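You operate a simulated robot arm through the tools that you are given. There is no shell and no other tool. Be economical: measure what you need, move in short steps, check, and stop when the job is done.

Carry out the task below with a simulated robot arm. There is one attempt and no reset: what you move stays moved.

## Task
Change the rig's stroke to about 70 mm, lock the stop and prove it.
Fine: vent the rig first; air on again for a test run that shows the new stroke within 2 mm.

It is judged by the outcome, as a careful person would: the job done as asked, and still so three seconds after it is handed in. It fails if anything else is knocked over, pushed out of place, dropped, spilled or broken.

## Robot
A 7-joint arm with a two-finger parallel gripper, fixed in place. Base frame: the origin is at the foot of the arm, x ahead of it, y to its left, z up; the work surface is at about z = 0.021. Readings come in m, degrees, newtons and seconds.
With the tool pointing down near the work surface it reaches from about 0.22 to 0.6 m from the base axis. Its first joint turns from -66.0 to 66.0 degrees. Payload 2.5 kg.
The TCP is the grasp point between the finger pads, 0.023 m short of the fingertips. In the tool frame z runs along the fingers and y along their closing line. Largest opening 0.094 m; finger width 0.038, thickness 0.01; the body of the gripper, 0.054 by 0.096 m, starts 0.039 m behind the TCP.
Orientation is told as [roll, pitch, yaw] about the base's x, y, z axes, in that order, counted from this pose: with the fingers straight down and closing along the base's y, the tool's x points along the base's -x, its y along +y and its z along -z.

## Interface
- The arm moves only by the tool send_rows. Its argument "motion" is a list of rows, each a list of 7 numbers: the shift along the tool's x, y, z in units of 400 mm (1.0 is 400 mm), then the turn, a rotation vector about the tool's x, y, z in units of 120 degrees (1.0 is 120 degrees), then the closure, from 0 (fully open) to 1 (shut). In form: [[x, y, z, rx, ry, rz, fingers], ...]. A call has 1 to 8 rows; each row is the pose to reach, as a shift and turn from the pose commanded when the call began, along the tool's axes at that moment. A call with a number of a shift or a turn outside -1 to 1 is refused whole. Rows are played at 5 a second. More than 0.05 m and 8.6 degrees between two rows, or a gripper value outside its range, and nothing of the call is played. Where a pose cannot be reached the arm comes as near as it can. A force on the tool above 90 N (or 10 N above the force at the start of the call, whichever is more), or a blocked arm, ends the call early, and 0.2 s more pass. The fingers move at their own pace (about 0.108 m/s each) and stop on an object; they squeeze with about 43 N. The grip force told is the motor's: it shows also when the fingers shut on nothing. Time passes only in rows, and 0.2 s behind the last, so rows that repeat a pose let the fingers close. It gives the time, the measured TCP pose, the force on the tool (base axes), the opening and the grip force at its end, in the units of the frame above (readings bear some noise).
- Cameras (640 x 400 px; columns grow to the right, rows downward): "scene" is fixed at [0.1106, -0.3979, 0.5586]; the picture's right is [0.89, -0.46, 0.00], its down [-0.20, -0.40, -0.90] and it looks along [0.41, 0.80, -0.44] (base axes); focal length 325 px, centre (320, 200). "wrist" rides on the gripper at [0.086, 0.016, -0.074] in the tool frame; the picture's right is [-0.18, 0.98, 0.00], its down [-0.58, -0.11, -0.81] and it looks along [-0.79, -0.15, 0.59] (tool axes); focal length 243 px, centre (320, 200). There is no depth. A picture from a camera that has moved, and an enlarged one, comes with that camera's place and axes in the base frame and with its lens.
- grab_frame(camera): a new picture of that camera. The clock stands still meanwhile.
- enlarge(camera, box): a new picture of the part [left, top, right, bottom] of that camera's present view, enlarged. The clock stands still meanwhile.
- close_job(): hands the job in; it is judged then, once.

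Go step by step. Nothing tells you positions but the pictures and the camera data: compare them with the known pose of the tool, close in by small moves and look again before you grip or let go. The budget is 120 turns and 84 pictures, counting those below and the enlarged ones. Unless the task says otherwise, let go and move clear before handing in, and close with one line.

The tools are called as a command line: name --pt "numbers of a row" for each row, then --argument value for the rest, lists and objects as JSON in quotes. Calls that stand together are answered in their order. send_rows: Moves the arm, as the interface text tells. Its arguments: {"type":"object","properties":{"motion":{"type":"array"}},"required":["motion"]} The other tools are called the same way: grab_frame (camera) takes a picture; enlarge (camera, box) takes an enlarged picture of a part of a camera's view; close_job () hands the job in.

At the start:

```text
clock: 0.0
tool_pos: [0.2165, 0.272, 0.3649]
tcp_rot: [0.0, 0.0, 0.0]
ft_force: [0.1, 0.2, 0.0]
grip_width: 0.0938
finger_force: 0.0
```

scene: 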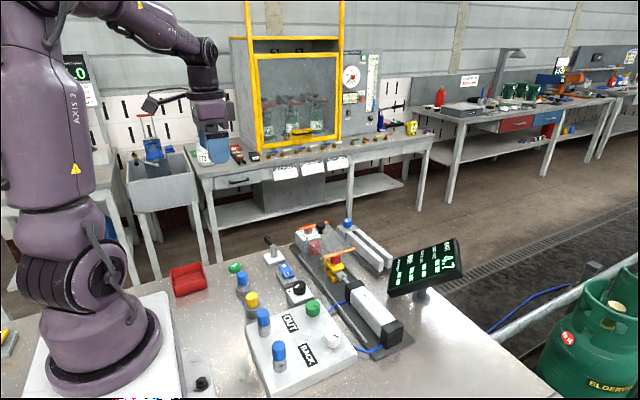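
wrist: 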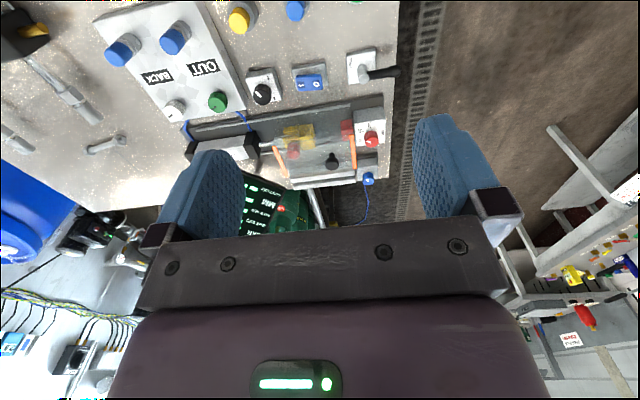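

I see a pneumatic rig with a valve panel (OUT/BACK), a cylinder, a stop and a display. I'll enlarge the key areas before moving.

enlarge --camera "scene" --box '[220, 210, 420, 335]'

enlarge --camera "scene" --box '[220, 270, 420, 395]'

enlarge --camera "scene" --box '[380, 230, 476, 300]'

enlarge --camera "wrist" --box '[90, 0, 410, 200]'

```text
3.20 times, centred on (320, 272) of scene
camera zoom: at [0.1106, -0.3979, 0.5586], right [0.89, -0.46, 0.0], down [-0.2, -0.4, -0.9], along [0.41, 0.8, -0.44], focal length 1041 px, centre (320, -32)
```

zoom: 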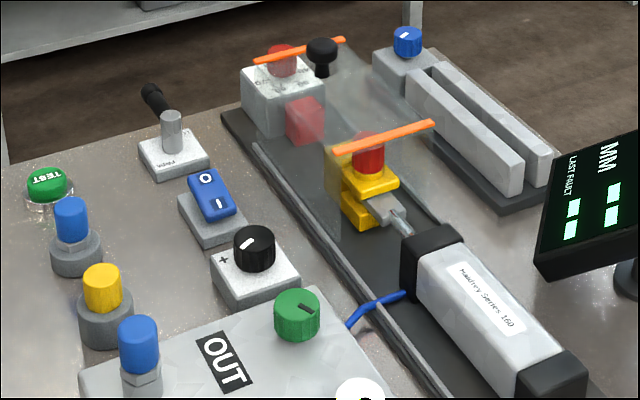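

```text
3.20 times, centred on (320, 332) of scene
camera zoom: at [0.1106, -0.3979, 0.5586], right [0.89, -0.46, 0.0], down [-0.2, -0.4, -0.9], along [0.41, 0.8, -0.44], focal length 1041 px, centre (320, -224)
```

zoom: 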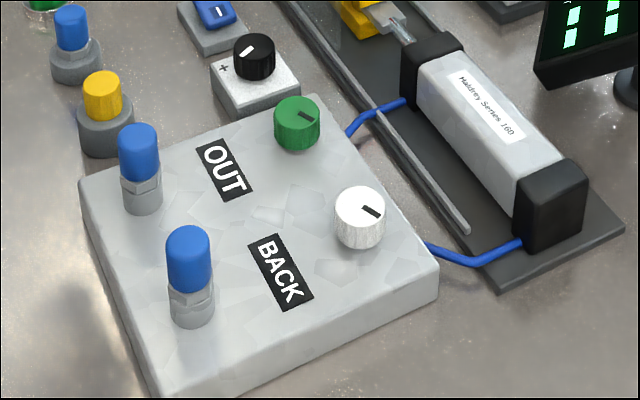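

```text
5.71 times, centred on (428, 265) of scene
camera zoom: at [0.1106, -0.3979, 0.5586], right [0.89, -0.46, 0.0], down [-0.2, -0.4, -0.9], along [0.41, 0.8, -0.44], focal length 1859 px, centre (-297, -171)
```

zoom: 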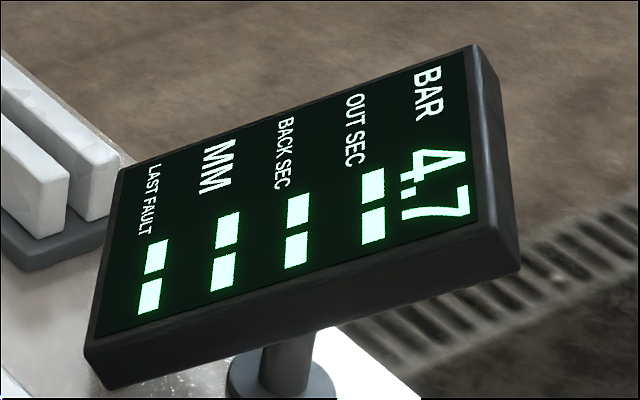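

```text
2.00 times, centred on (250, 100) of wrist
camera zoom: at [0.1278, 0.2874, 0.438], right [0.18, 0.98, 0.0], down [0.58, -0.11, 0.81], along [0.79, -0.15, -0.59], focal length 485 px, centre (460, 400)
```

zoom: 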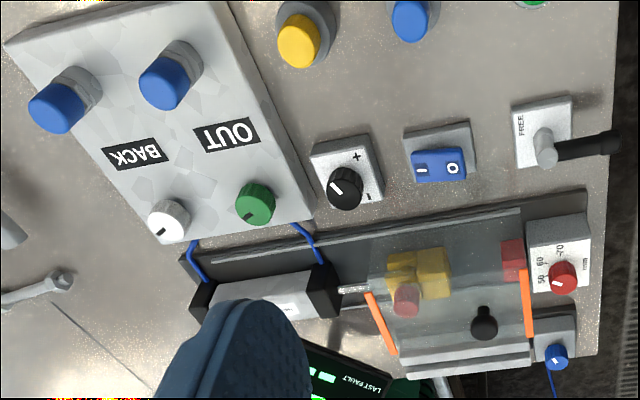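

The scale block, stop lever (FREE), rocker, regulator and cover are visible; I'll read the labels from here.

enlarge --camera "wrist" --box '[330, 40, 410, 90]'

enlarge --camera "wrist" --box '[270, 100, 398, 180]'

enlarge --camera "scene" --box '[225, 225, 305, 275]'

enlarge --camera "scene" --box '[285, 215, 397, 285]'

```text
8.00 times, centred on (370, 65) of wrist
camera zoom: at [0.1278, 0.2874, 0.438], right [0.18, 0.98, 0.0], down [0.58, -0.11, 0.81], along [0.79, -0.15, -0.59], focal length 1941 px, centre (-80, 1280)
```

zoom: 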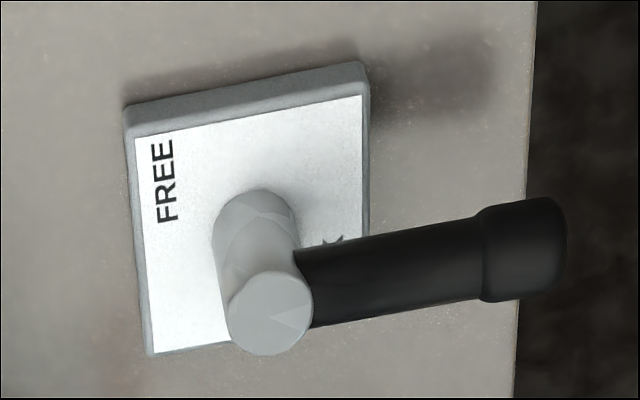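

```text
5.00 times, centred on (334, 140) of wrist
camera zoom: at [0.1278, 0.2874, 0.438], right [0.18, 0.98, 0.0], down [0.58, -0.11, 0.81], along [0.79, -0.15, -0.59], focal length 1213 px, centre (250, 500)
```

zoom: 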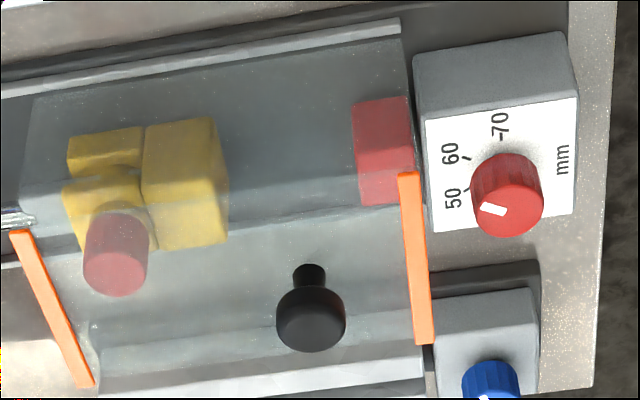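

```text
8.00 times, centred on (265, 250) of scene
camera zoom: at [0.1106, -0.3979, 0.5586], right [0.89, -0.46, 0.0], down [-0.2, -0.4, -0.9], along [0.41, 0.8, -0.44], focal length 2603 px, centre (760, -200)
```

zoom: 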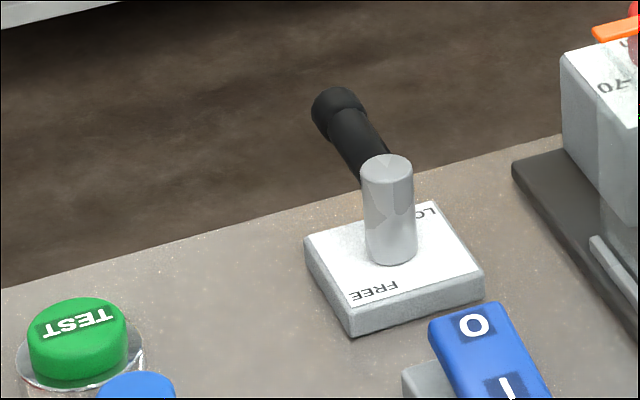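

```text
5.71 times, centred on (341, 250) of scene
camera zoom: at [0.1106, -0.3979, 0.5586], right [0.89, -0.46, 0.0], down [-0.2, -0.4, -0.9], along [0.41, 0.8, -0.44], focal length 1859 px, centre (200, -86)
```

zoom: 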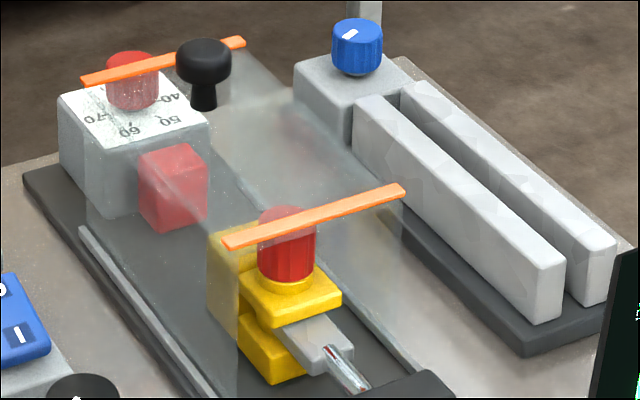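

The lever plate reads FREE / LOCK and the dial reads 40–70 mm, currently pointing somewhere near 45–50. I'll tilt the wrist to get a steeper view of the plate, buttons and dial.

send_rows --pt "0 0 0 0 0.065 0 0" --pt "0 0 0 0 0.13 0 0" --pt "0 0 0 0 0.195 0 0" --pt "0 0 0 0 0.25 0 0"

grab_frame --camera "wrist"

```text
clock: 1.0
tool_pos: [0.214, 0.2698, 0.3646]
tcp_rot: [0.1, 30.1, 0.0]
ft_force: [-0.7, 0.8, 0.5]
grip_width: 0.0941
finger_force: 0.0
```

```text
73 pictures are left
camera wrist: at [0.1765, 0.2873, 0.4716], right [0.16, 0.98, -0.09], down [0.91, -0.11, 0.41], along [0.39, -0.15, -0.91], focal length 243 px, centre (320, 200)
```

wrist: 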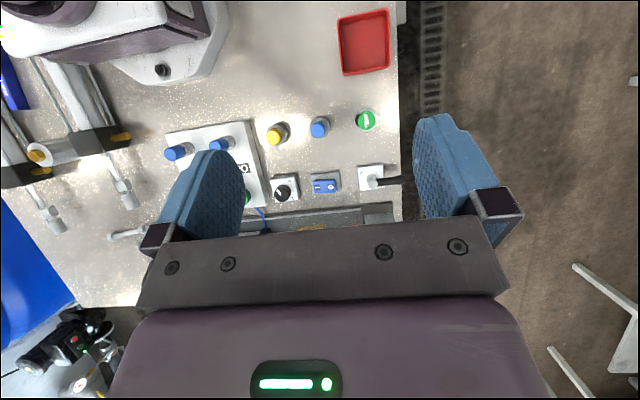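

Good steep view of the near controls; I'll zoom in for positions.

enlarge --camera "wrist" --box '[240, 100, 416, 210]'

enlarge --camera "wrist" --box '[345, 155, 409, 195]'

```text
3.64 times, centred on (328, 155) of wrist
camera zoom: at [0.1765, 0.2873, 0.4716], right [0.16, 0.98, -0.09], down [0.91, -0.11, 0.41], along [0.39, -0.15, -0.91], focal length 882 px, centre (291, 364)
```

zoom: 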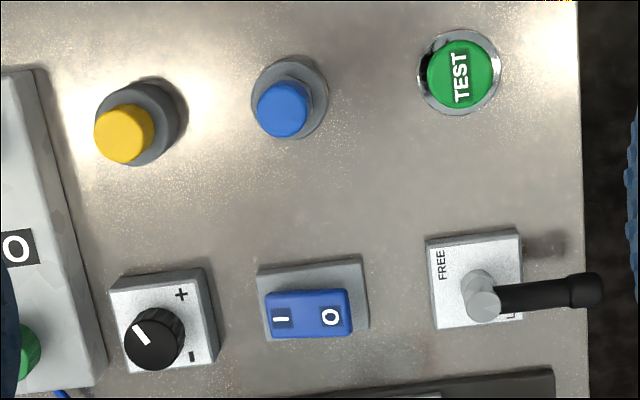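

```text
10.00 times, centred on (377, 175) of wrist
camera zoom: at [0.1765, 0.2873, 0.4716], right [0.16, 0.98, -0.09], down [0.91, -0.11, 0.41], along [0.39, -0.15, -0.91], focal length 2426 px, centre (-250, 450)
```

zoom: 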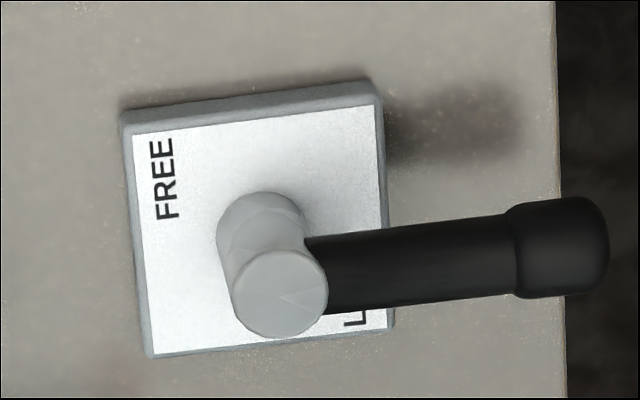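

Triangulating: rocker O-end about (0.338, 0.241, 0.038), lever post (0.338, 0.320), TEST (0.227, 0.316). I'll level the tool, close the fingers and go above the rocker's O end.

send_rows --pt "-0.085 -0.0125 0.047 0 -0.0417 0 1" --pt "-0.17 -0.025 0.094 0 -0.0833 0 1" --pt "-0.255 -0.0375 0.1415 0 -0.125 0 1" --pt "-0.34 -0.05 0.1887 0 -0.1667 0 1" --pt "-0.425 -0.0625 0.236 0 -0.2083 0 1" --pt "-0.5098 -0.075 0.283 0 -0.25 0 1" --pt "-0.5098 -0.075 0.283 0 -0.25 0 1"

grab_frame --camera "wrist"

grab_frame --camera "scene"

```text
clock: 2.6
tool_pos: [0.3353, 0.2405, 0.1638]
tcp_rot: [0.0, -0.1, 0.0]
ft_force: [-0.2, -0.6, 1.2]
grip_width: 0.0
finger_force: 42.2
```

```text
70 pictures are left
camera wrist: at [0.2476, 0.2574, 0.2376], right [0.18, 0.98, 0.0], down [0.58, -0.11, 0.81], along [0.79, -0.15, -0.59], focal length 243 px, centre (320, 200)
```

wrist: 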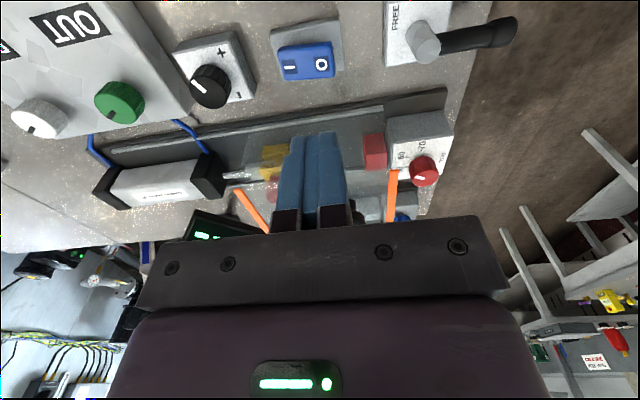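

```text
69 pictures are left
```

scene: 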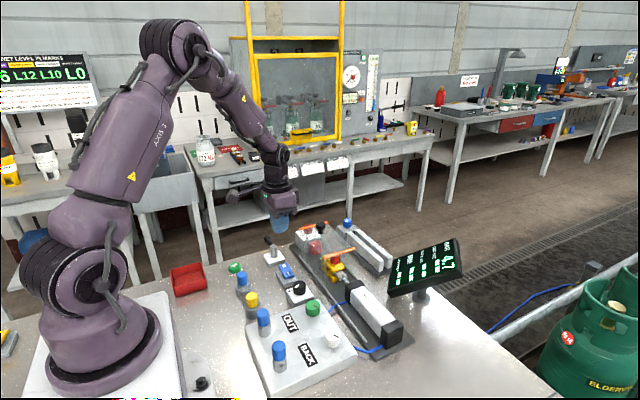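

The O mark sits at (0.338, 0.241), right under the tool. I'll descend to just above it.

send_rows --pt "-0.005 0.002 0.08 0 0 0 1" --pt "-0.01 0.002 0.16 0 0 0 1" --pt "-0.01 0.002 0.22 0 0 0 1" --pt "-0.01 0.002 0.235 0 0 0 1" --pt "-0.01 0.002 0.235 0 0 0 1"

grab_frame --camera "wrist"

```text
clock: 3.8
tool_pos: [0.3387, 0.2429, 0.0711]
tcp_rot: [0.1, 0.0, 0.0]
ft_force: [0.2, -1.0, -0.7]
grip_width: 0.0
finger_force: 42.0
```

```text
68 pictures are left
camera wrist: at [0.2521, 0.2587, 0.144], right [0.18, 0.98, 0.0], down [0.58, -0.11, 0.81], along [0.79, -0.15, -0.59], focal length 243 px, centre (320, 200)
```

wrist: 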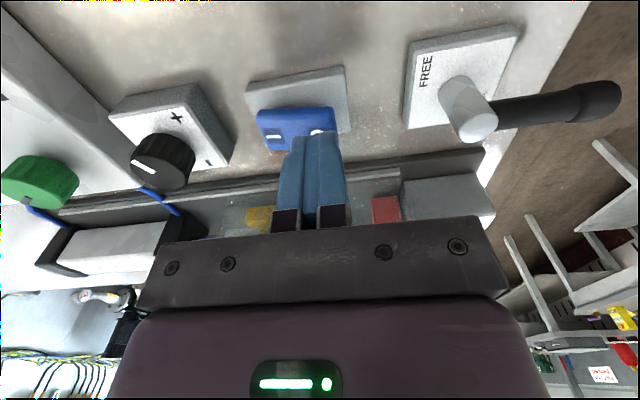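

The tips are over the O end. Now press gently in 3 mm steps.

send_rows --pt "0 0.006 0.01 0 0 0 1" --pt "0 0.006 0.02 0 0 0 1" --pt "0 0.006 0.0275 0 0 0 1" --pt "0 0.006 0.035 0 0 0 1" --pt "0 0.006 0.04 0 0 0 1"

enlarge --camera "scene" --box '[380, 230, 476, 300]'

```text
clock: 5.0
tool_pos: [0.3381, 0.2451, 0.0541]
tcp_rot: [0.0, 0.1, 0.1]
ft_force: [0.2, 1.2, 2.2]
grip_width: 0.0001
finger_force: 42.1
```

```text
5.71 times, centred on (428, 265) of scene
camera zoom: at [0.1106, -0.3979, 0.5586], right [0.89, -0.46, 0.0], down [-0.2, -0.4, -0.9], along [0.41, 0.8, -0.44], focal length 1859 px, centre (-297, -171)
```

zoom: 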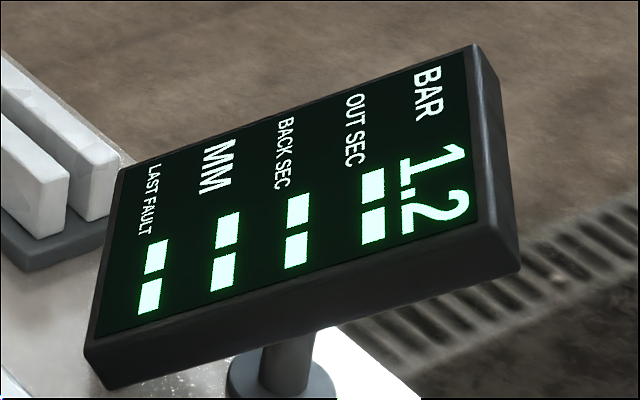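

The rocker flipped and the pressure is falling (1.2 bar). I'll rise and check the rocker and the lever.

send_rows --pt "0 0 -0.09 0 0 0 1" --pt "0 0 -0.18 0 0 0 1" --pt "0 0 -0.27 0 0 0 1" --pt "0 0 -0.27 0 0 0 1"

enlarge --camera "scene" --box '[380, 230, 476, 300]'

enlarge --camera "wrist" --box '[240, 0, 528, 180]'

```text
clock: 6.0
tool_pos: [0.3386, 0.2452, 0.1627]
tcp_rot: [0.0, 0.0, 0.1]
ft_force: [0.1, 0.4, -0.1]
grip_width: 0.0001
finger_force: 42.6
```

```text
5.71 times, centred on (428, 265) of scene
camera zoom: at [0.1106, -0.3979, 0.5586], right [0.89, -0.46, 0.0], down [-0.2, -0.4, -0.9], along [0.41, 0.8, -0.44], focal length 1859 px, centre (-297, -171)
```

zoom: 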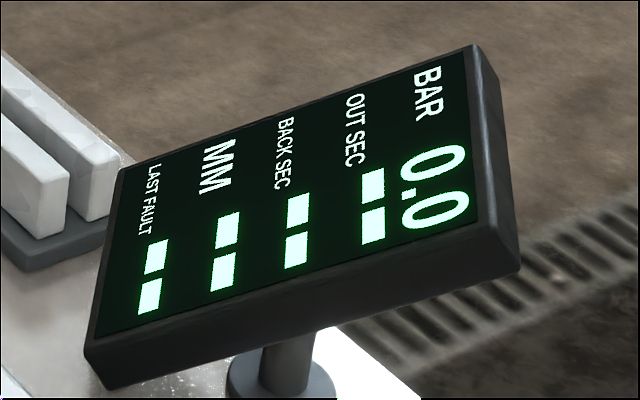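

```text
2.22 times, centred on (384, 90) of wrist
camera zoom: at [0.2519, 0.2613, 0.2361], right [0.18, 0.98, 0.0], down [0.58, -0.11, 0.81], along [0.79, -0.15, -0.59], focal length 539 px, centre (178, 444)
```

zoom: 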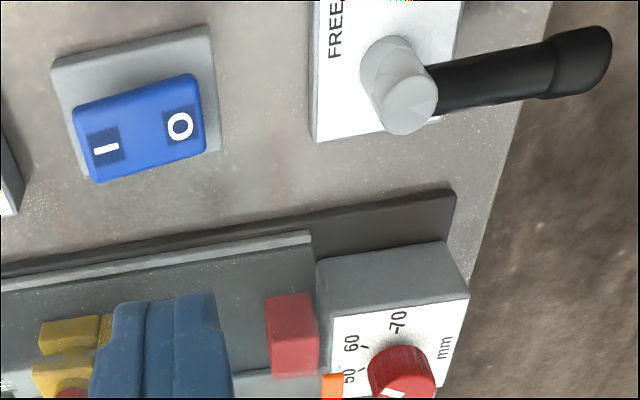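

Rig is vented (0.0 bar). Next the lever: post at (0.338, 0.320), handle tip at about y = 0.375. I'll turn the tool 90° and straddle the handle from above.

send_rows --pt "0 0.05 0 0 0 0.0625 0.47" --pt "0 0.1 0 0 0 0.125 0.47" --pt "0 0.15 0 0 0 0.1875 0.47" --pt "0 0.2 0 0 0 0.25 0.47" --pt "0 0.25 0 0 0 0.3125 0.47" --pt "0 0.285 0 0 0 0.375 0.47"

send_rows --pt "0 0 0 0 0 0.0625 0.47" --pt "0 0 0 0 0 0.125 0.47" --pt "0 0 0 0 0 0.1875 0.47" --pt "0 0 0 0 0 0.25 0.47" --pt "0 0 0 0 0 0.3125 0.47" --pt "0 0 0 0 0 0.375 0.47" --pt "0 0 0 0 0 0.375 0.47"

grab_frame --camera "wrist"

```text
clock: 7.4
tool_pos: [0.3393, 0.3579, 0.1618]
tcp_rot: [0.0, -0.1, -45.2]
ft_force: [0.2, -0.2, 0.4]
grip_width: 0.0497
finger_force: 0.1
```

```text
clock: 9.0
tool_pos: [0.3388, 0.3593, 0.163]
tcp_rot: [0.1, 0.0, -90.0]
ft_force: [0.0, 0.2, -0.3]
grip_width: 0.0499
finger_force: 0.0
```

```text
64 pictures are left
camera wrist: at [0.3546, 0.4451, 0.236], right [0.98, -0.19, 0.0], down [-0.11, -0.58, 0.81], along [-0.15, -0.79, -0.59], focal length 243 px, centre (320, 200)
```

wrist: 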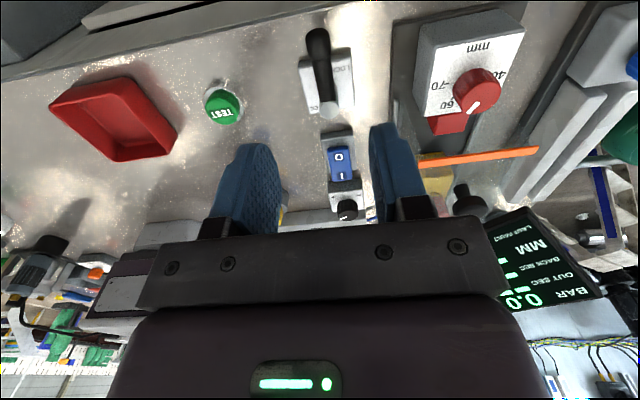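

The handle is centred between the fingers. A quick zoom on the lever plate and dial.

enlarge --camera "wrist" --box '[280, 20, 376, 80]'

enlarge --camera "wrist" --box '[400, 10, 544, 100]'

```text
6.67 times, centred on (328, 50) of wrist
camera zoom: at [0.3546, 0.4451, 0.236], right [0.98, -0.19, 0.0], down [-0.11, -0.58, 0.81], along [-0.15, -0.79, -0.59], focal length 1618 px, centre (267, 1200)
```

zoom: 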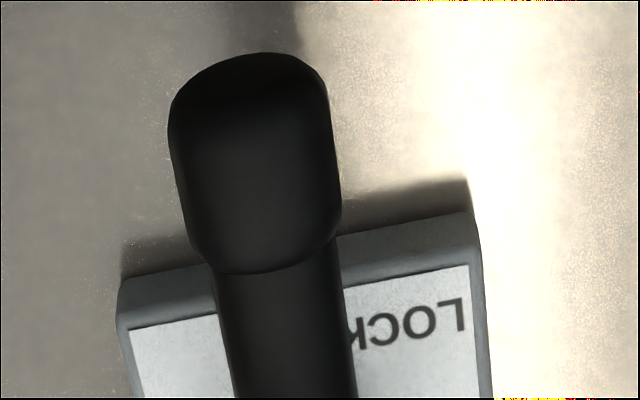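

```text
4.44 times, centred on (472, 55) of wrist
camera zoom: at [0.3546, 0.4451, 0.236], right [0.98, -0.19, 0.0], down [-0.11, -0.58, 0.81], along [-0.15, -0.79, -0.59], focal length 1078 px, centre (-356, 844)
```

zoom: 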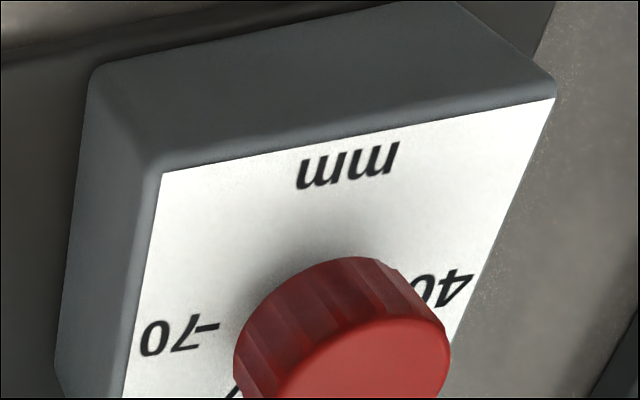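

Descending to straddle the handle.

send_rows --pt "0 0 0.09 0 0 0 0.47" --pt "0 0 0.17 0 0 0 0.47" --pt "0 0 0.23 0 0 0 0.47" --pt "0 0 0.255 0 0 0 0.47" --pt "0 0 0.255 0 0 0 0.47"

grab_frame --camera "wrist"

enlarge --camera "scene" --box '[220, 200, 380, 300]'

```text
clock: 10.2
tool_pos: [0.3376, 0.3578, 0.0608]
tcp_rot: [0.0, 0.0, -90.1]
ft_force: [0.4, 0.0, -1.1]
grip_width: 0.0498
finger_force: 0.1
```

```text
61 pictures are left
camera wrist: at [0.3542, 0.4454, 0.1339], right [0.98, -0.18, 0.0], down [-0.11, -0.58, 0.81], along [-0.15, -0.79, -0.59], focal length 243 px, centre (320, 200)
```

wrist: 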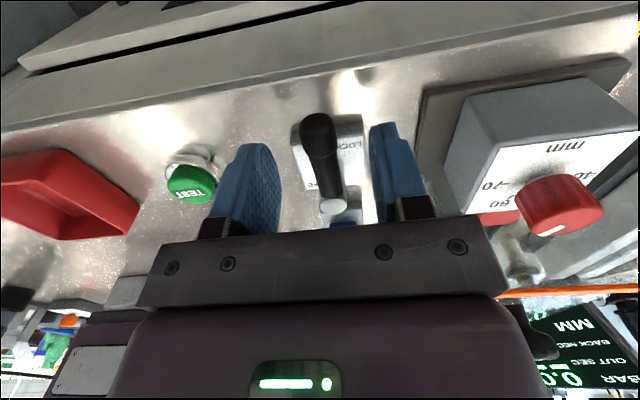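

```text
4.00 times, centred on (300, 250) of scene
camera zoom: at [0.1106, -0.3979, 0.5586], right [0.89, -0.46, 0.0], down [-0.2, -0.4, -0.9], along [0.41, 0.8, -0.44], focal length 1302 px, centre (400, 0)
```

zoom: 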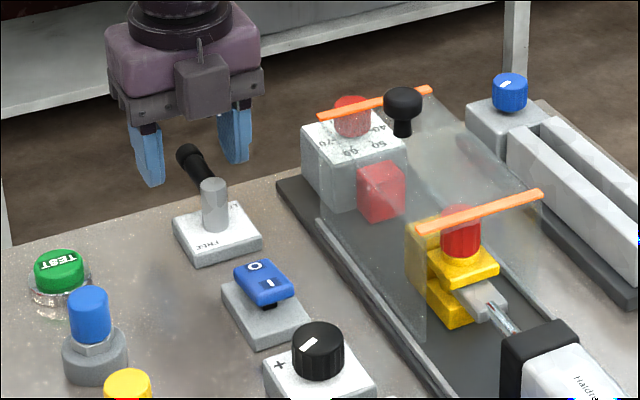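

The handle lies between the tips. I'll narrow the straddle and try swinging the handle toward −x, in small steps while watching the force.

send_rows --pt "0.01 0 0.005 0 0 0 0.74" --pt "0.01 0 0.005 0 0 0 0.74" --pt "0.009 -0.0146 0.005 0 0 -0.0667 0.74" --pt "0.006 -0.029 0.005 0 0 -0.1333 0.74"

grab_frame --camera "wrist"

```text
clock: 11.2
tool_pos: [0.3282, 0.3604, 0.0582]
tcp_rot: [0.0, -0.1, -73.9]
ft_force: [1.1, 0.9, 0.9]
grip_width: 0.0249
finger_force: 0.5
```

```text
59 pictures are left
camera wrist: at [0.3181, 0.4484, 0.132], right [1.0, 0.1, 0.0], down [0.06, -0.59, 0.81], along [0.08, -0.8, -0.59], focal length 243 px, centre (320, 200)
```

wrist: 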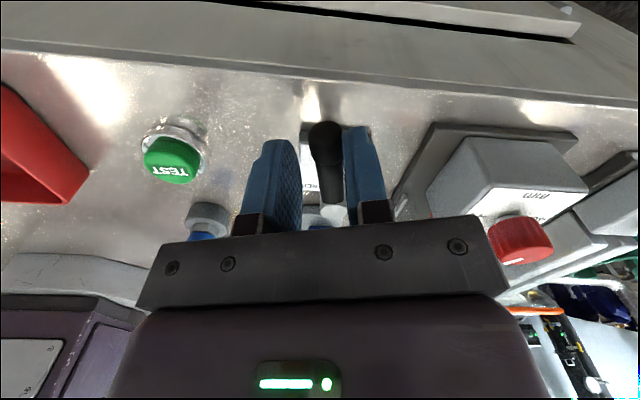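

Contact with barely 1 N, so the lever appears to be turning. Continuing the arc.

send_rows --pt "-0.001 -0.0146 0 0 0 -0.0667 0.74" --pt "-0.004 -0.029 0 0 0 -0.1333 0.74" --pt "-0.009 -0.0427 0 0 0 -0.2 0.74" --pt "-0.016 -0.0556 0 0 0 -0.2667 0.74"

grab_frame --camera "wrist"

```text
clock: 12.2
tool_pos: [0.3076, 0.3482, 0.0572]
tcp_rot: [0.0, 0.1, -41.8]
ft_force: [-0.1, 1.2, -0.7]
grip_width: 0.0248
finger_force: 1.1
```

```text
58 pictures are left
camera wrist: at [0.2532, 0.4183, 0.1317], right [0.79, 0.61, 0.0], down [0.36, -0.47, 0.81], along [0.49, -0.64, -0.59], focal length 243 px, centre (320, 200)
```

wrist: 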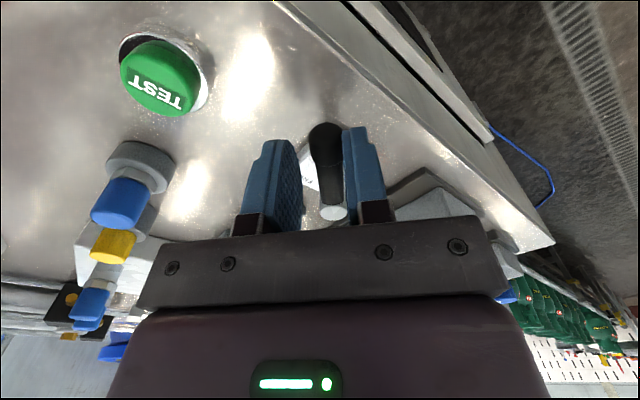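

The lever is following. Continuing toward −x.

send_rows --pt "-0.001 -0.0146 0 0 0 -0.0667 0.74" --pt "-0.004 -0.029 0 0 0 -0.1333 0.74" --pt "-0.009 -0.0427 0 0 0 -0.2 0.74" --pt "-0.016 -0.0556 0 0 0 -0.2667 0.74" --pt "-0.0246 -0.0675 0 0 0 -0.3333 0.74"

grab_frame --camera "wrist"

enlarge --camera "scene" --box '[220, 200, 380, 300]'

```text
clock: 13.4
tool_pos: [0.2975, 0.3219, 0.059]
tcp_rot: [0.1, -0.1, -1.8]
ft_force: [-0.4, 0.9, -0.1]
grip_width: 0.0245
finger_force: 0.5
```

```text
57 pictures are left
camera wrist: at [0.21, 0.3407, 0.1321], right [0.21, 0.98, 0.0], down [0.58, -0.13, 0.81], along [0.79, -0.17, -0.59], focal length 243 px, centre (320, 200)
```

wrist: 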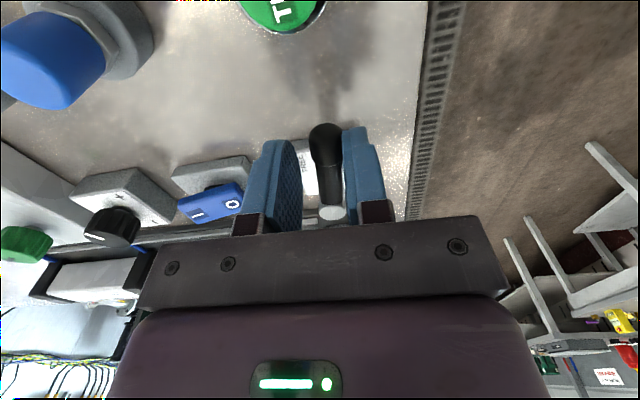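

```text
4.00 times, centred on (300, 250) of scene
camera zoom: at [0.1106, -0.3979, 0.5586], right [0.89, -0.46, 0.0], down [-0.2, -0.4, -0.9], along [0.41, 0.8, -0.44], focal length 1302 px, centre (400, 0)
```

zoom: 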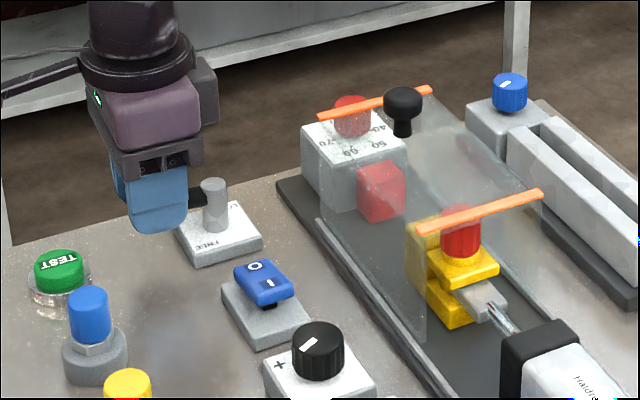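

No end stop felt yet; I'll continue a little further in small steps.

send_rows --pt "-0.001 -0.0146 0 0 0 -0.0667 0.74" --pt "-0.002 -0.022 0 0 0 -0.1 0.74"

grab_frame --camera "wrist"

```text
clock: 14.0
tool_pos: [0.2979, 0.3143, 0.0603]
tcp_rot: [0.1, -0.3, 10.2]
ft_force: [1.9, 8.8, -1.8]
grip_width: 0.0283
finger_force: 3.9
```

```text
55 pictures are left
camera wrist: at [0.209, 0.3148, 0.1327], right [0.01, 1.0, 0.0], down [0.59, -0.01, 0.81], along [0.81, 0.0, -0.59], focal length 243 px, centre (320, 200)
```

wrist: 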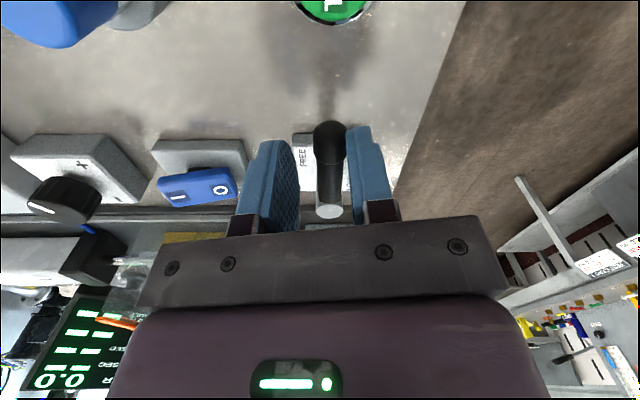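

The lever hit its end stop pointing −x, at FREE. I'll back off, open and rise.

send_rows --pt "0 0.0125 0 0 0 0 0.6" --pt "0 0.0125 0 0 0 0 0.5" --pt "0 0.0125 -0.1 0 0 0 0.5" --pt "0 0.0125 -0.22 0 0 0.03 0.5" --pt "0 0.0125 -0.34 0 0 0.083 0.5" --pt "0 0.0125 -0.38 0 0 0.083 0.5"

grab_frame --camera "wrist"

```text
clock: 15.4
tool_pos: [0.2954, 0.3169, 0.2114]
tcp_rot: [0.1, 0.1, 0.0]
ft_force: [0.4, 0.0, 0.2]
grip_width: 0.0471
finger_force: 0.0
```

```text
54 pictures are left
camera wrist: at [0.2094, 0.3347, 0.2851], right [0.18, 0.98, 0.0], down [0.58, -0.11, 0.81], along [0.79, -0.15, -0.59], focal length 243 px, centre (320, 200)
```

wrist: 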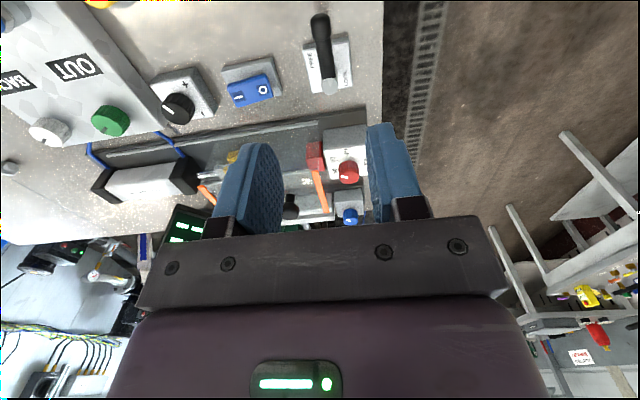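

Lever stays at FREE. Zooming on the dial from here.

enlarge --camera "wrist" --box '[300, 115, 380, 215]'

```text
4.00 times, centred on (340, 165) of wrist
camera zoom: at [0.2094, 0.3347, 0.2851], right [0.18, 0.98, 0.0], down [0.58, -0.11, 0.81], along [0.79, -0.15, -0.59], focal length 970 px, centre (240, 340)
```

zoom: 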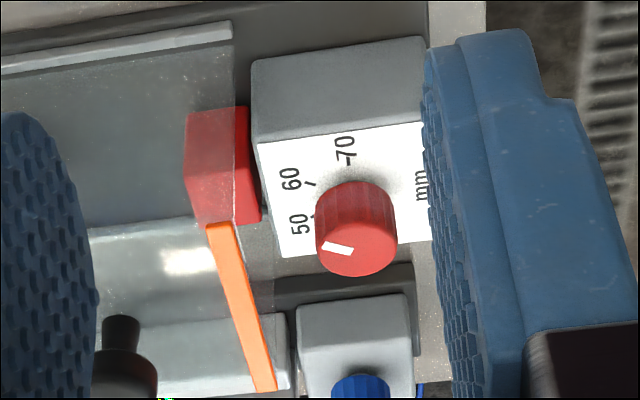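

The 40 and 70 marks sit on opposite sides (about 60° per 10 mm). I'll zoom for the pointer's actual direction.

enlarge --camera "scene" --box '[290, 215, 338, 245]'

enlarge --camera "wrist" --box '[324, 145, 372, 190]'

```text
13.33 times, centred on (314, 230) of scene
camera zoom: at [0.1106, -0.3979, 0.5586], right [0.89, -0.46, 0.0], down [-0.2, -0.4, -0.9], along [0.41, 0.8, -0.44], focal length 4338 px, centre (400, -200)
```

zoom: 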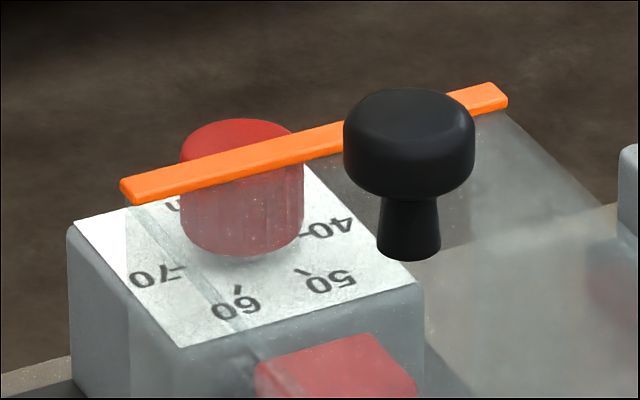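

```text
8.89 times, centred on (348, 168) of wrist
camera zoom: at [0.2094, 0.3347, 0.2851], right [0.18, 0.98, 0.0], down [0.58, -0.11, 0.81], along [0.79, -0.15, -0.59], focal length 2157 px, centre (71, 489)
```

zoom: 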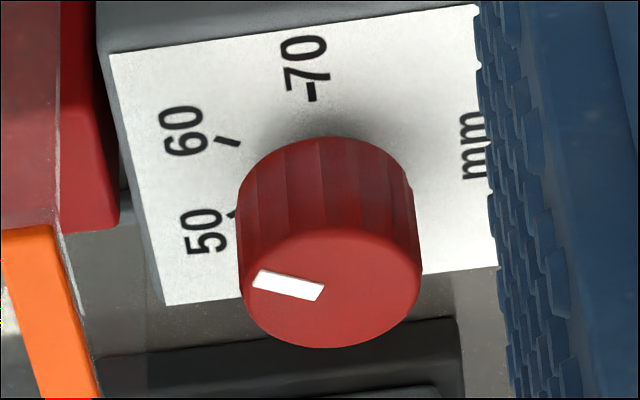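

The pointer is parallel to the 60 tick, so the dial is at 60 and needs about 60° clockwise to reach 70. I'll go above the dial (≈0.443, 0.328) with the closing line near the base x, clear of the orange bar.

send_rows --pt "-0.047 0.0035 0.01 0 0 0.07 0.4" --pt "-0.093 0.007 0.02 0 0 0.14 0.4" --pt "-0.14 0.0105 0.03 0 0 0.21 0.4" --pt "-0.186 0.014 0.04 0 0 0.28 0.4" --pt "-0.233 0.0175 0.05 0 0 0.35 0.4" --pt "-0.279 0.021 0.06 0 0 0.42 0.4" --pt "-0.326 0.0245 0.07 0 0 0.49 0.4" --pt "-0.369 0.0275 0.0775 0 0 0.56 0.4"

send_rows --pt "0 0 0 0 0 0.065 0.4" --pt "0 0 0 0 0 0.065 0.4"

grab_frame --camera "wrist"

enlarge --camera "scene" --box '[270, 170, 398, 250]'

```text
clock: 17.2
tool_pos: [0.4447, 0.3276, 0.1789]
tcp_rot: [0.0, 0.0, -67.3]
ft_force: [0.8, 0.0, 0.3]
grip_width: 0.0563
finger_force: 0.0
```

```text
clock: 17.8
tool_pos: [0.4438, 0.3283, 0.1799]
tcp_rot: [0.0, 0.0, -75.0]
ft_force: [0.5, 0.1, -0.3]
grip_width: 0.0565
finger_force: 0.2
```

```text
50 pictures are left
camera wrist: at [0.4372, 0.4166, 0.2527], right [1.0, 0.08, 0.0], down [0.05, -0.59, 0.81], along [0.06, -0.8, -0.59], focal length 243 px, centre (320, 200)
```

wrist: 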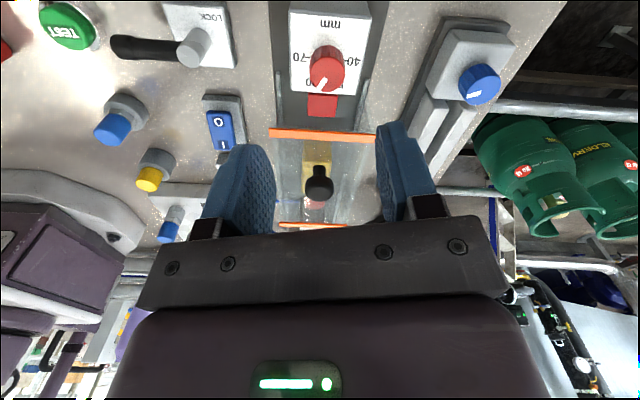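

```text
5.00 times, centred on (334, 210) of scene
camera zoom: at [0.1106, -0.3979, 0.5586], right [0.89, -0.46, 0.0], down [-0.2, -0.4, -0.9], along [0.41, 0.8, -0.44], focal length 1627 px, centre (250, 150)
```

zoom: 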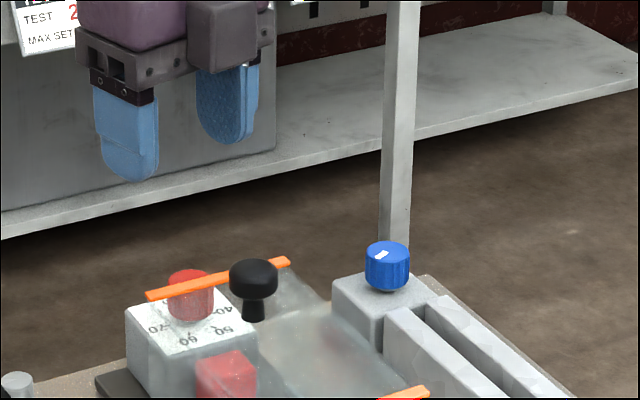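

Dial centre is about (0.447, 0.331). There are also signs on the back wall worth reading before I go on.

enlarge --camera "scene" --box '[265, 150, 361, 185]'

enlarge --camera "wrist" --box '[280, 0, 376, 120]'

```text
6.67 times, centred on (313, 168) of scene
camera zoom: at [0.1106, -0.3979, 0.5586], right [0.89, -0.46, 0.0], down [-0.2, -0.4, -0.9], along [0.41, 0.8, -0.44], focal length 2169 px, centre (367, 417)
```

zoom: 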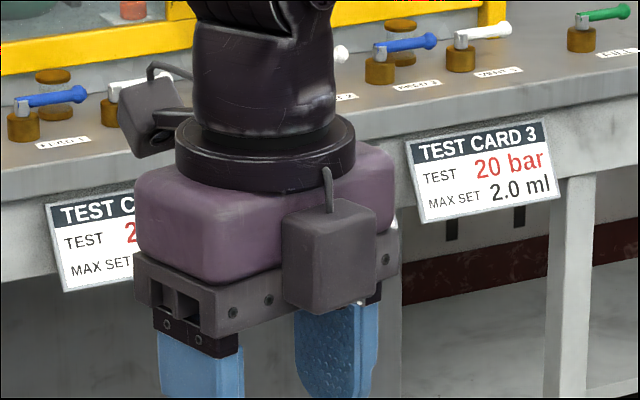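

```text
3.33 times, centred on (328, 60) of wrist
camera zoom: at [0.4372, 0.4166, 0.2527], right [1.0, 0.08, 0.0], down [0.05, -0.59, 0.81], along [0.06, -0.8, -0.59], focal length 809 px, centre (293, 667)
```

zoom: 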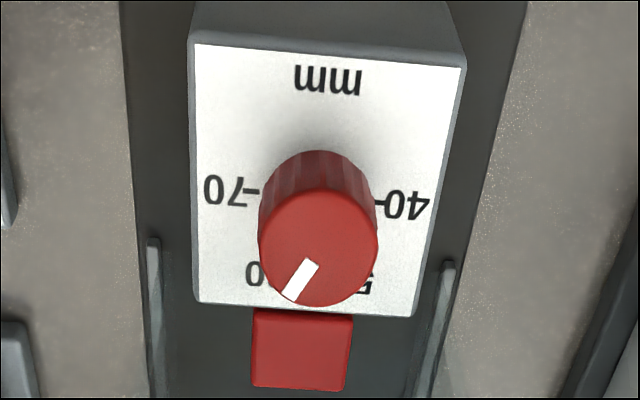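

The wall cards are unrelated. The dial is clearly at 60. Descending partway over it.

send_rows --pt "0 0.008 0.08 0 0 0 0.5" --pt "0 0.008 0.15 0 0 0 0.5" --pt "0 0.008 0.195 0 0 0 0.5" --pt "0 0.008 0.195 0 0 0 0.5"

grab_frame --camera "wrist"

enlarge --camera "scene" --box '[270, 190, 366, 250]'

```text
clock: 18.8
tool_pos: [0.4477, 0.3301, 0.1013]
tcp_rot: [0.0, 0.0, -74.9]
ft_force: [-0.1, 0.3, -0.4]
grip_width: 0.0468
finger_force: 0.1
```

```text
46 pictures are left
camera wrist: at [0.4403, 0.418, 0.1747], right [1.0, 0.08, 0.0], down [0.05, -0.59, 0.81], along [0.06, -0.8, -0.59], focal length 243 px, centre (320, 200)
```

wrist: 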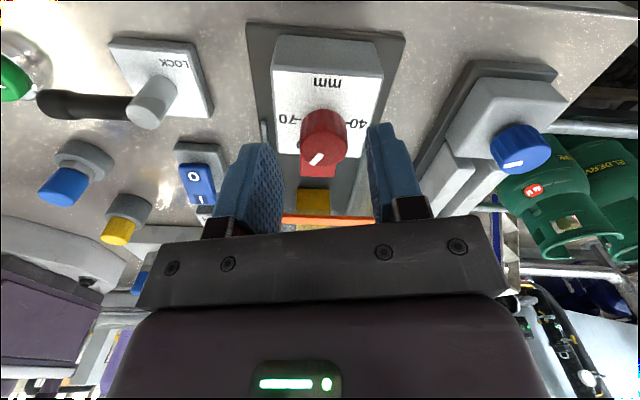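

```text
6.67 times, centred on (318, 220) of scene
camera zoom: at [0.1106, -0.3979, 0.5586], right [0.89, -0.46, 0.0], down [-0.2, -0.4, -0.9], along [0.41, 0.8, -0.44], focal length 2169 px, centre (333, 67)
```

zoom: 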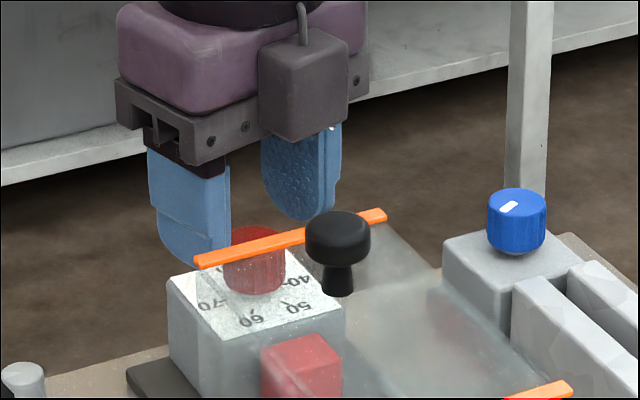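

Aligned within a few mm. Lowering another 15 mm and checking.

send_rows --pt "0 0.001 0.02 0 0 0 0.5" --pt "0 0.001 0.038 0 0 0 0.5" --pt "0 0.001 0.038 0 0 0 0.5"

enlarge --camera "wrist" --box '[220, 40, 412, 240]'

enlarge --camera "scene" --box '[280, 205, 344, 245]'

```text
clock: 19.6
tool_pos: [0.4483, 0.3291, 0.086]
tcp_rot: [-0.1, 0.1, -74.8]
ft_force: [0.3, 0.0, -0.5]
grip_width: 0.0471
finger_force: 0.0
```

```text
2.00 times, centred on (316, 140) of wrist
camera zoom: at [0.4403, 0.4179, 0.1599], right [1.0, 0.08, 0.0], down [0.05, -0.59, 0.81], along [0.06, -0.8, -0.59], focal length 485 px, centre (328, 320)
```

zoom: 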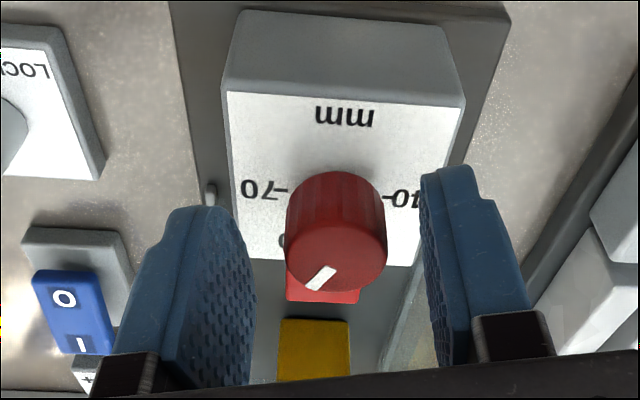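

```text
10.00 times, centred on (312, 225) of scene
camera zoom: at [0.1106, -0.3979, 0.5586], right [0.89, -0.46, 0.0], down [-0.2, -0.4, -0.9], along [0.41, 0.8, -0.44], focal length 3254 px, centre (400, -50)
```

zoom: 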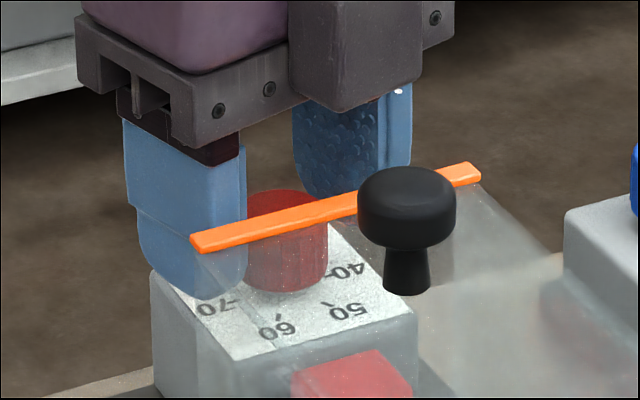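

Knob is between the fingers with tips a few mm above the block. Close with a 2 mm correction, then see.

send_rows --pt "0 0.004 0.004 0 0 0 0.6" --pt "0 0.004 0.004 0 0 0 1" --pt "0 0.004 0.004 0 0 0 1" --pt "0 0.004 0.004 0 0 0 1"

```text
clock: 20.6
tool_pos: [0.4488, 0.3298, 0.0844]
tcp_rot: [0.0, 0.0, -74.8]
ft_force: [4.3, 3.7, -5.0]
grip_width: 0.0248
finger_force: 45.1
```

Gripped (25 mm). Turning 30° clockwise.

send_rows --pt "0 0 0 0 0 0.0625 1" --pt "0 0 0 0 0 0.125 1" --pt "0 0 0 0 0 0.1875 1" --pt "0 0 0 0 0 0.25 1" --pt "0 0 0 0 0 0.25 1"

enlarge --camera "wrist" --box '[220, 40, 412, 240]'

```text
clock: 21.8
tool_pos: [0.4501, 0.3304, 0.0846]
tcp_rot: [0.3, 0.1, -105.2]
ft_force: [27.8, 9.3, -19.2]
grip_width: 0.025
finger_force: 45.0
```

```text
2.00 times, centred on (316, 140) of wrist
camera zoom: at [0.4876, 0.4097, 0.1584], right [0.9, -0.43, 0.0], down [-0.26, -0.53, 0.8], along [-0.35, -0.73, -0.59], focal length 485 px, centre (328, 320)
```

zoom: 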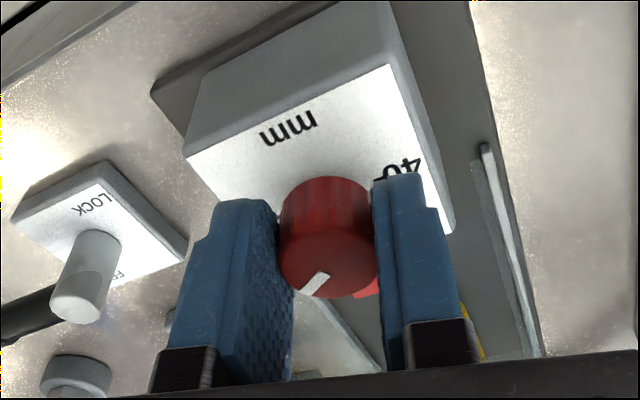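

The knob turned with the grip, but with some side load, so its axis is slightly toward −y. I'll release, look, swing back 30° and shift 2.5 mm.

send_rows --pt "0 0 0 0 0 0 0.6" --pt "0 0 0 0 0 0 0.6" --pt "-0.006 0.0015 0 0 0 -0.0625 0.6" --pt "-0.006 0.0015 0 0 0 -0.125 0.6" --pt "-0.006 0.0015 0 0 0 -0.1875 0.6" --pt "-0.006 0.0015 0 0 0 -0.25 0.6" --pt "-0.006 0.0015 0 0 0 -0.25 0.6"

enlarge --camera "wrist" --box '[220, 40, 412, 240]'

```text
clock: 23.4
tool_pos: [0.4493, 0.328, 0.084]
tcp_rot: [0.1, 0.0, -74.8]
ft_force: [0.4, 0.6, 0.8]
grip_width: 0.0374
finger_force: 0.1
```

```text
2.00 times, centred on (316, 140) of wrist
camera zoom: at [0.4416, 0.4158, 0.1584], right [1.0, 0.08, 0.0], down [0.05, -0.59, 0.81], along [0.06, -0.8, -0.59], focal length 485 px, centre (328, 320)
```

zoom: 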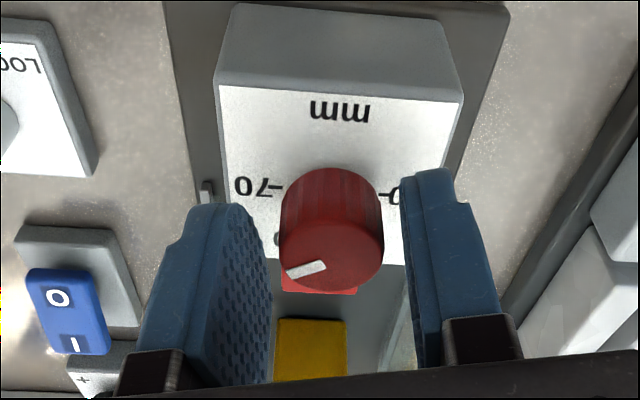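

The pointer is at ~65. Regrip and turn another 30°.

send_rows --pt "0 0 0 0 0 0 1" --pt "0 0 0 0 0 0 1" --pt "0 0 0 0 0 0 1" --pt "0 0 0 0 0 0.0625 1" --pt "0 0 0 0 0 0.125 1" --pt "0 0 0 0 0 0.1875 1" --pt "0 0 0 0 0 0.25 1" --pt "0 0 0 0 0 0.25 1"

send_rows --pt "0 0 0 0 0 0 0.55" --pt "0 0 0 0 0 0 0.55" --pt "0 0 0 0 0 -0.0625 0.55" --pt "0 0 0 0 0 -0.125 0.55" --pt "0 0 -0.05 0 0 -0.125 0.55" --pt "0 0 -0.15 0 0 -0.125 0.55" --pt "0 0 -0.25 0 0 -0.125 0.55" --pt "0 0 -0.25 0 0 -0.125 0.55"

enlarge --camera "wrist" --box '[260, 0, 388, 120]'

```text
clock: 25.2
tool_pos: [0.4496, 0.3269, 0.0854]
tcp_rot: [0.2, 0.0, -105.0]
ft_force: [18.6, 7.1, -5.9]
grip_width: 0.0251
finger_force: 44.3
```

```text
clock: 27.0
tool_pos: [0.4485, 0.3268, 0.1873]
tcp_rot: [0.0, 0.0, -89.9]
ft_force: [-0.1, -0.4, 0.6]
grip_width: 0.0425
finger_force: 0.1
```

```text
3.33 times, centred on (324, 60) of wrist
camera zoom: at [0.4644, 0.4144, 0.2589], right [0.98, -0.18, 0.0], down [-0.11, -0.58, 0.81], along [-0.15, -0.79, -0.59], focal length 809 px, centre (307, 667)
```

zoom: 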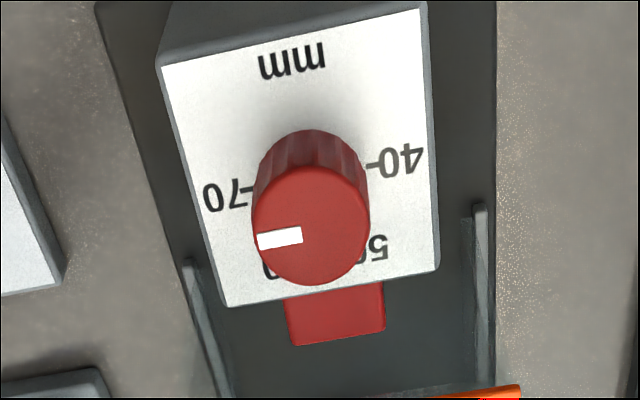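

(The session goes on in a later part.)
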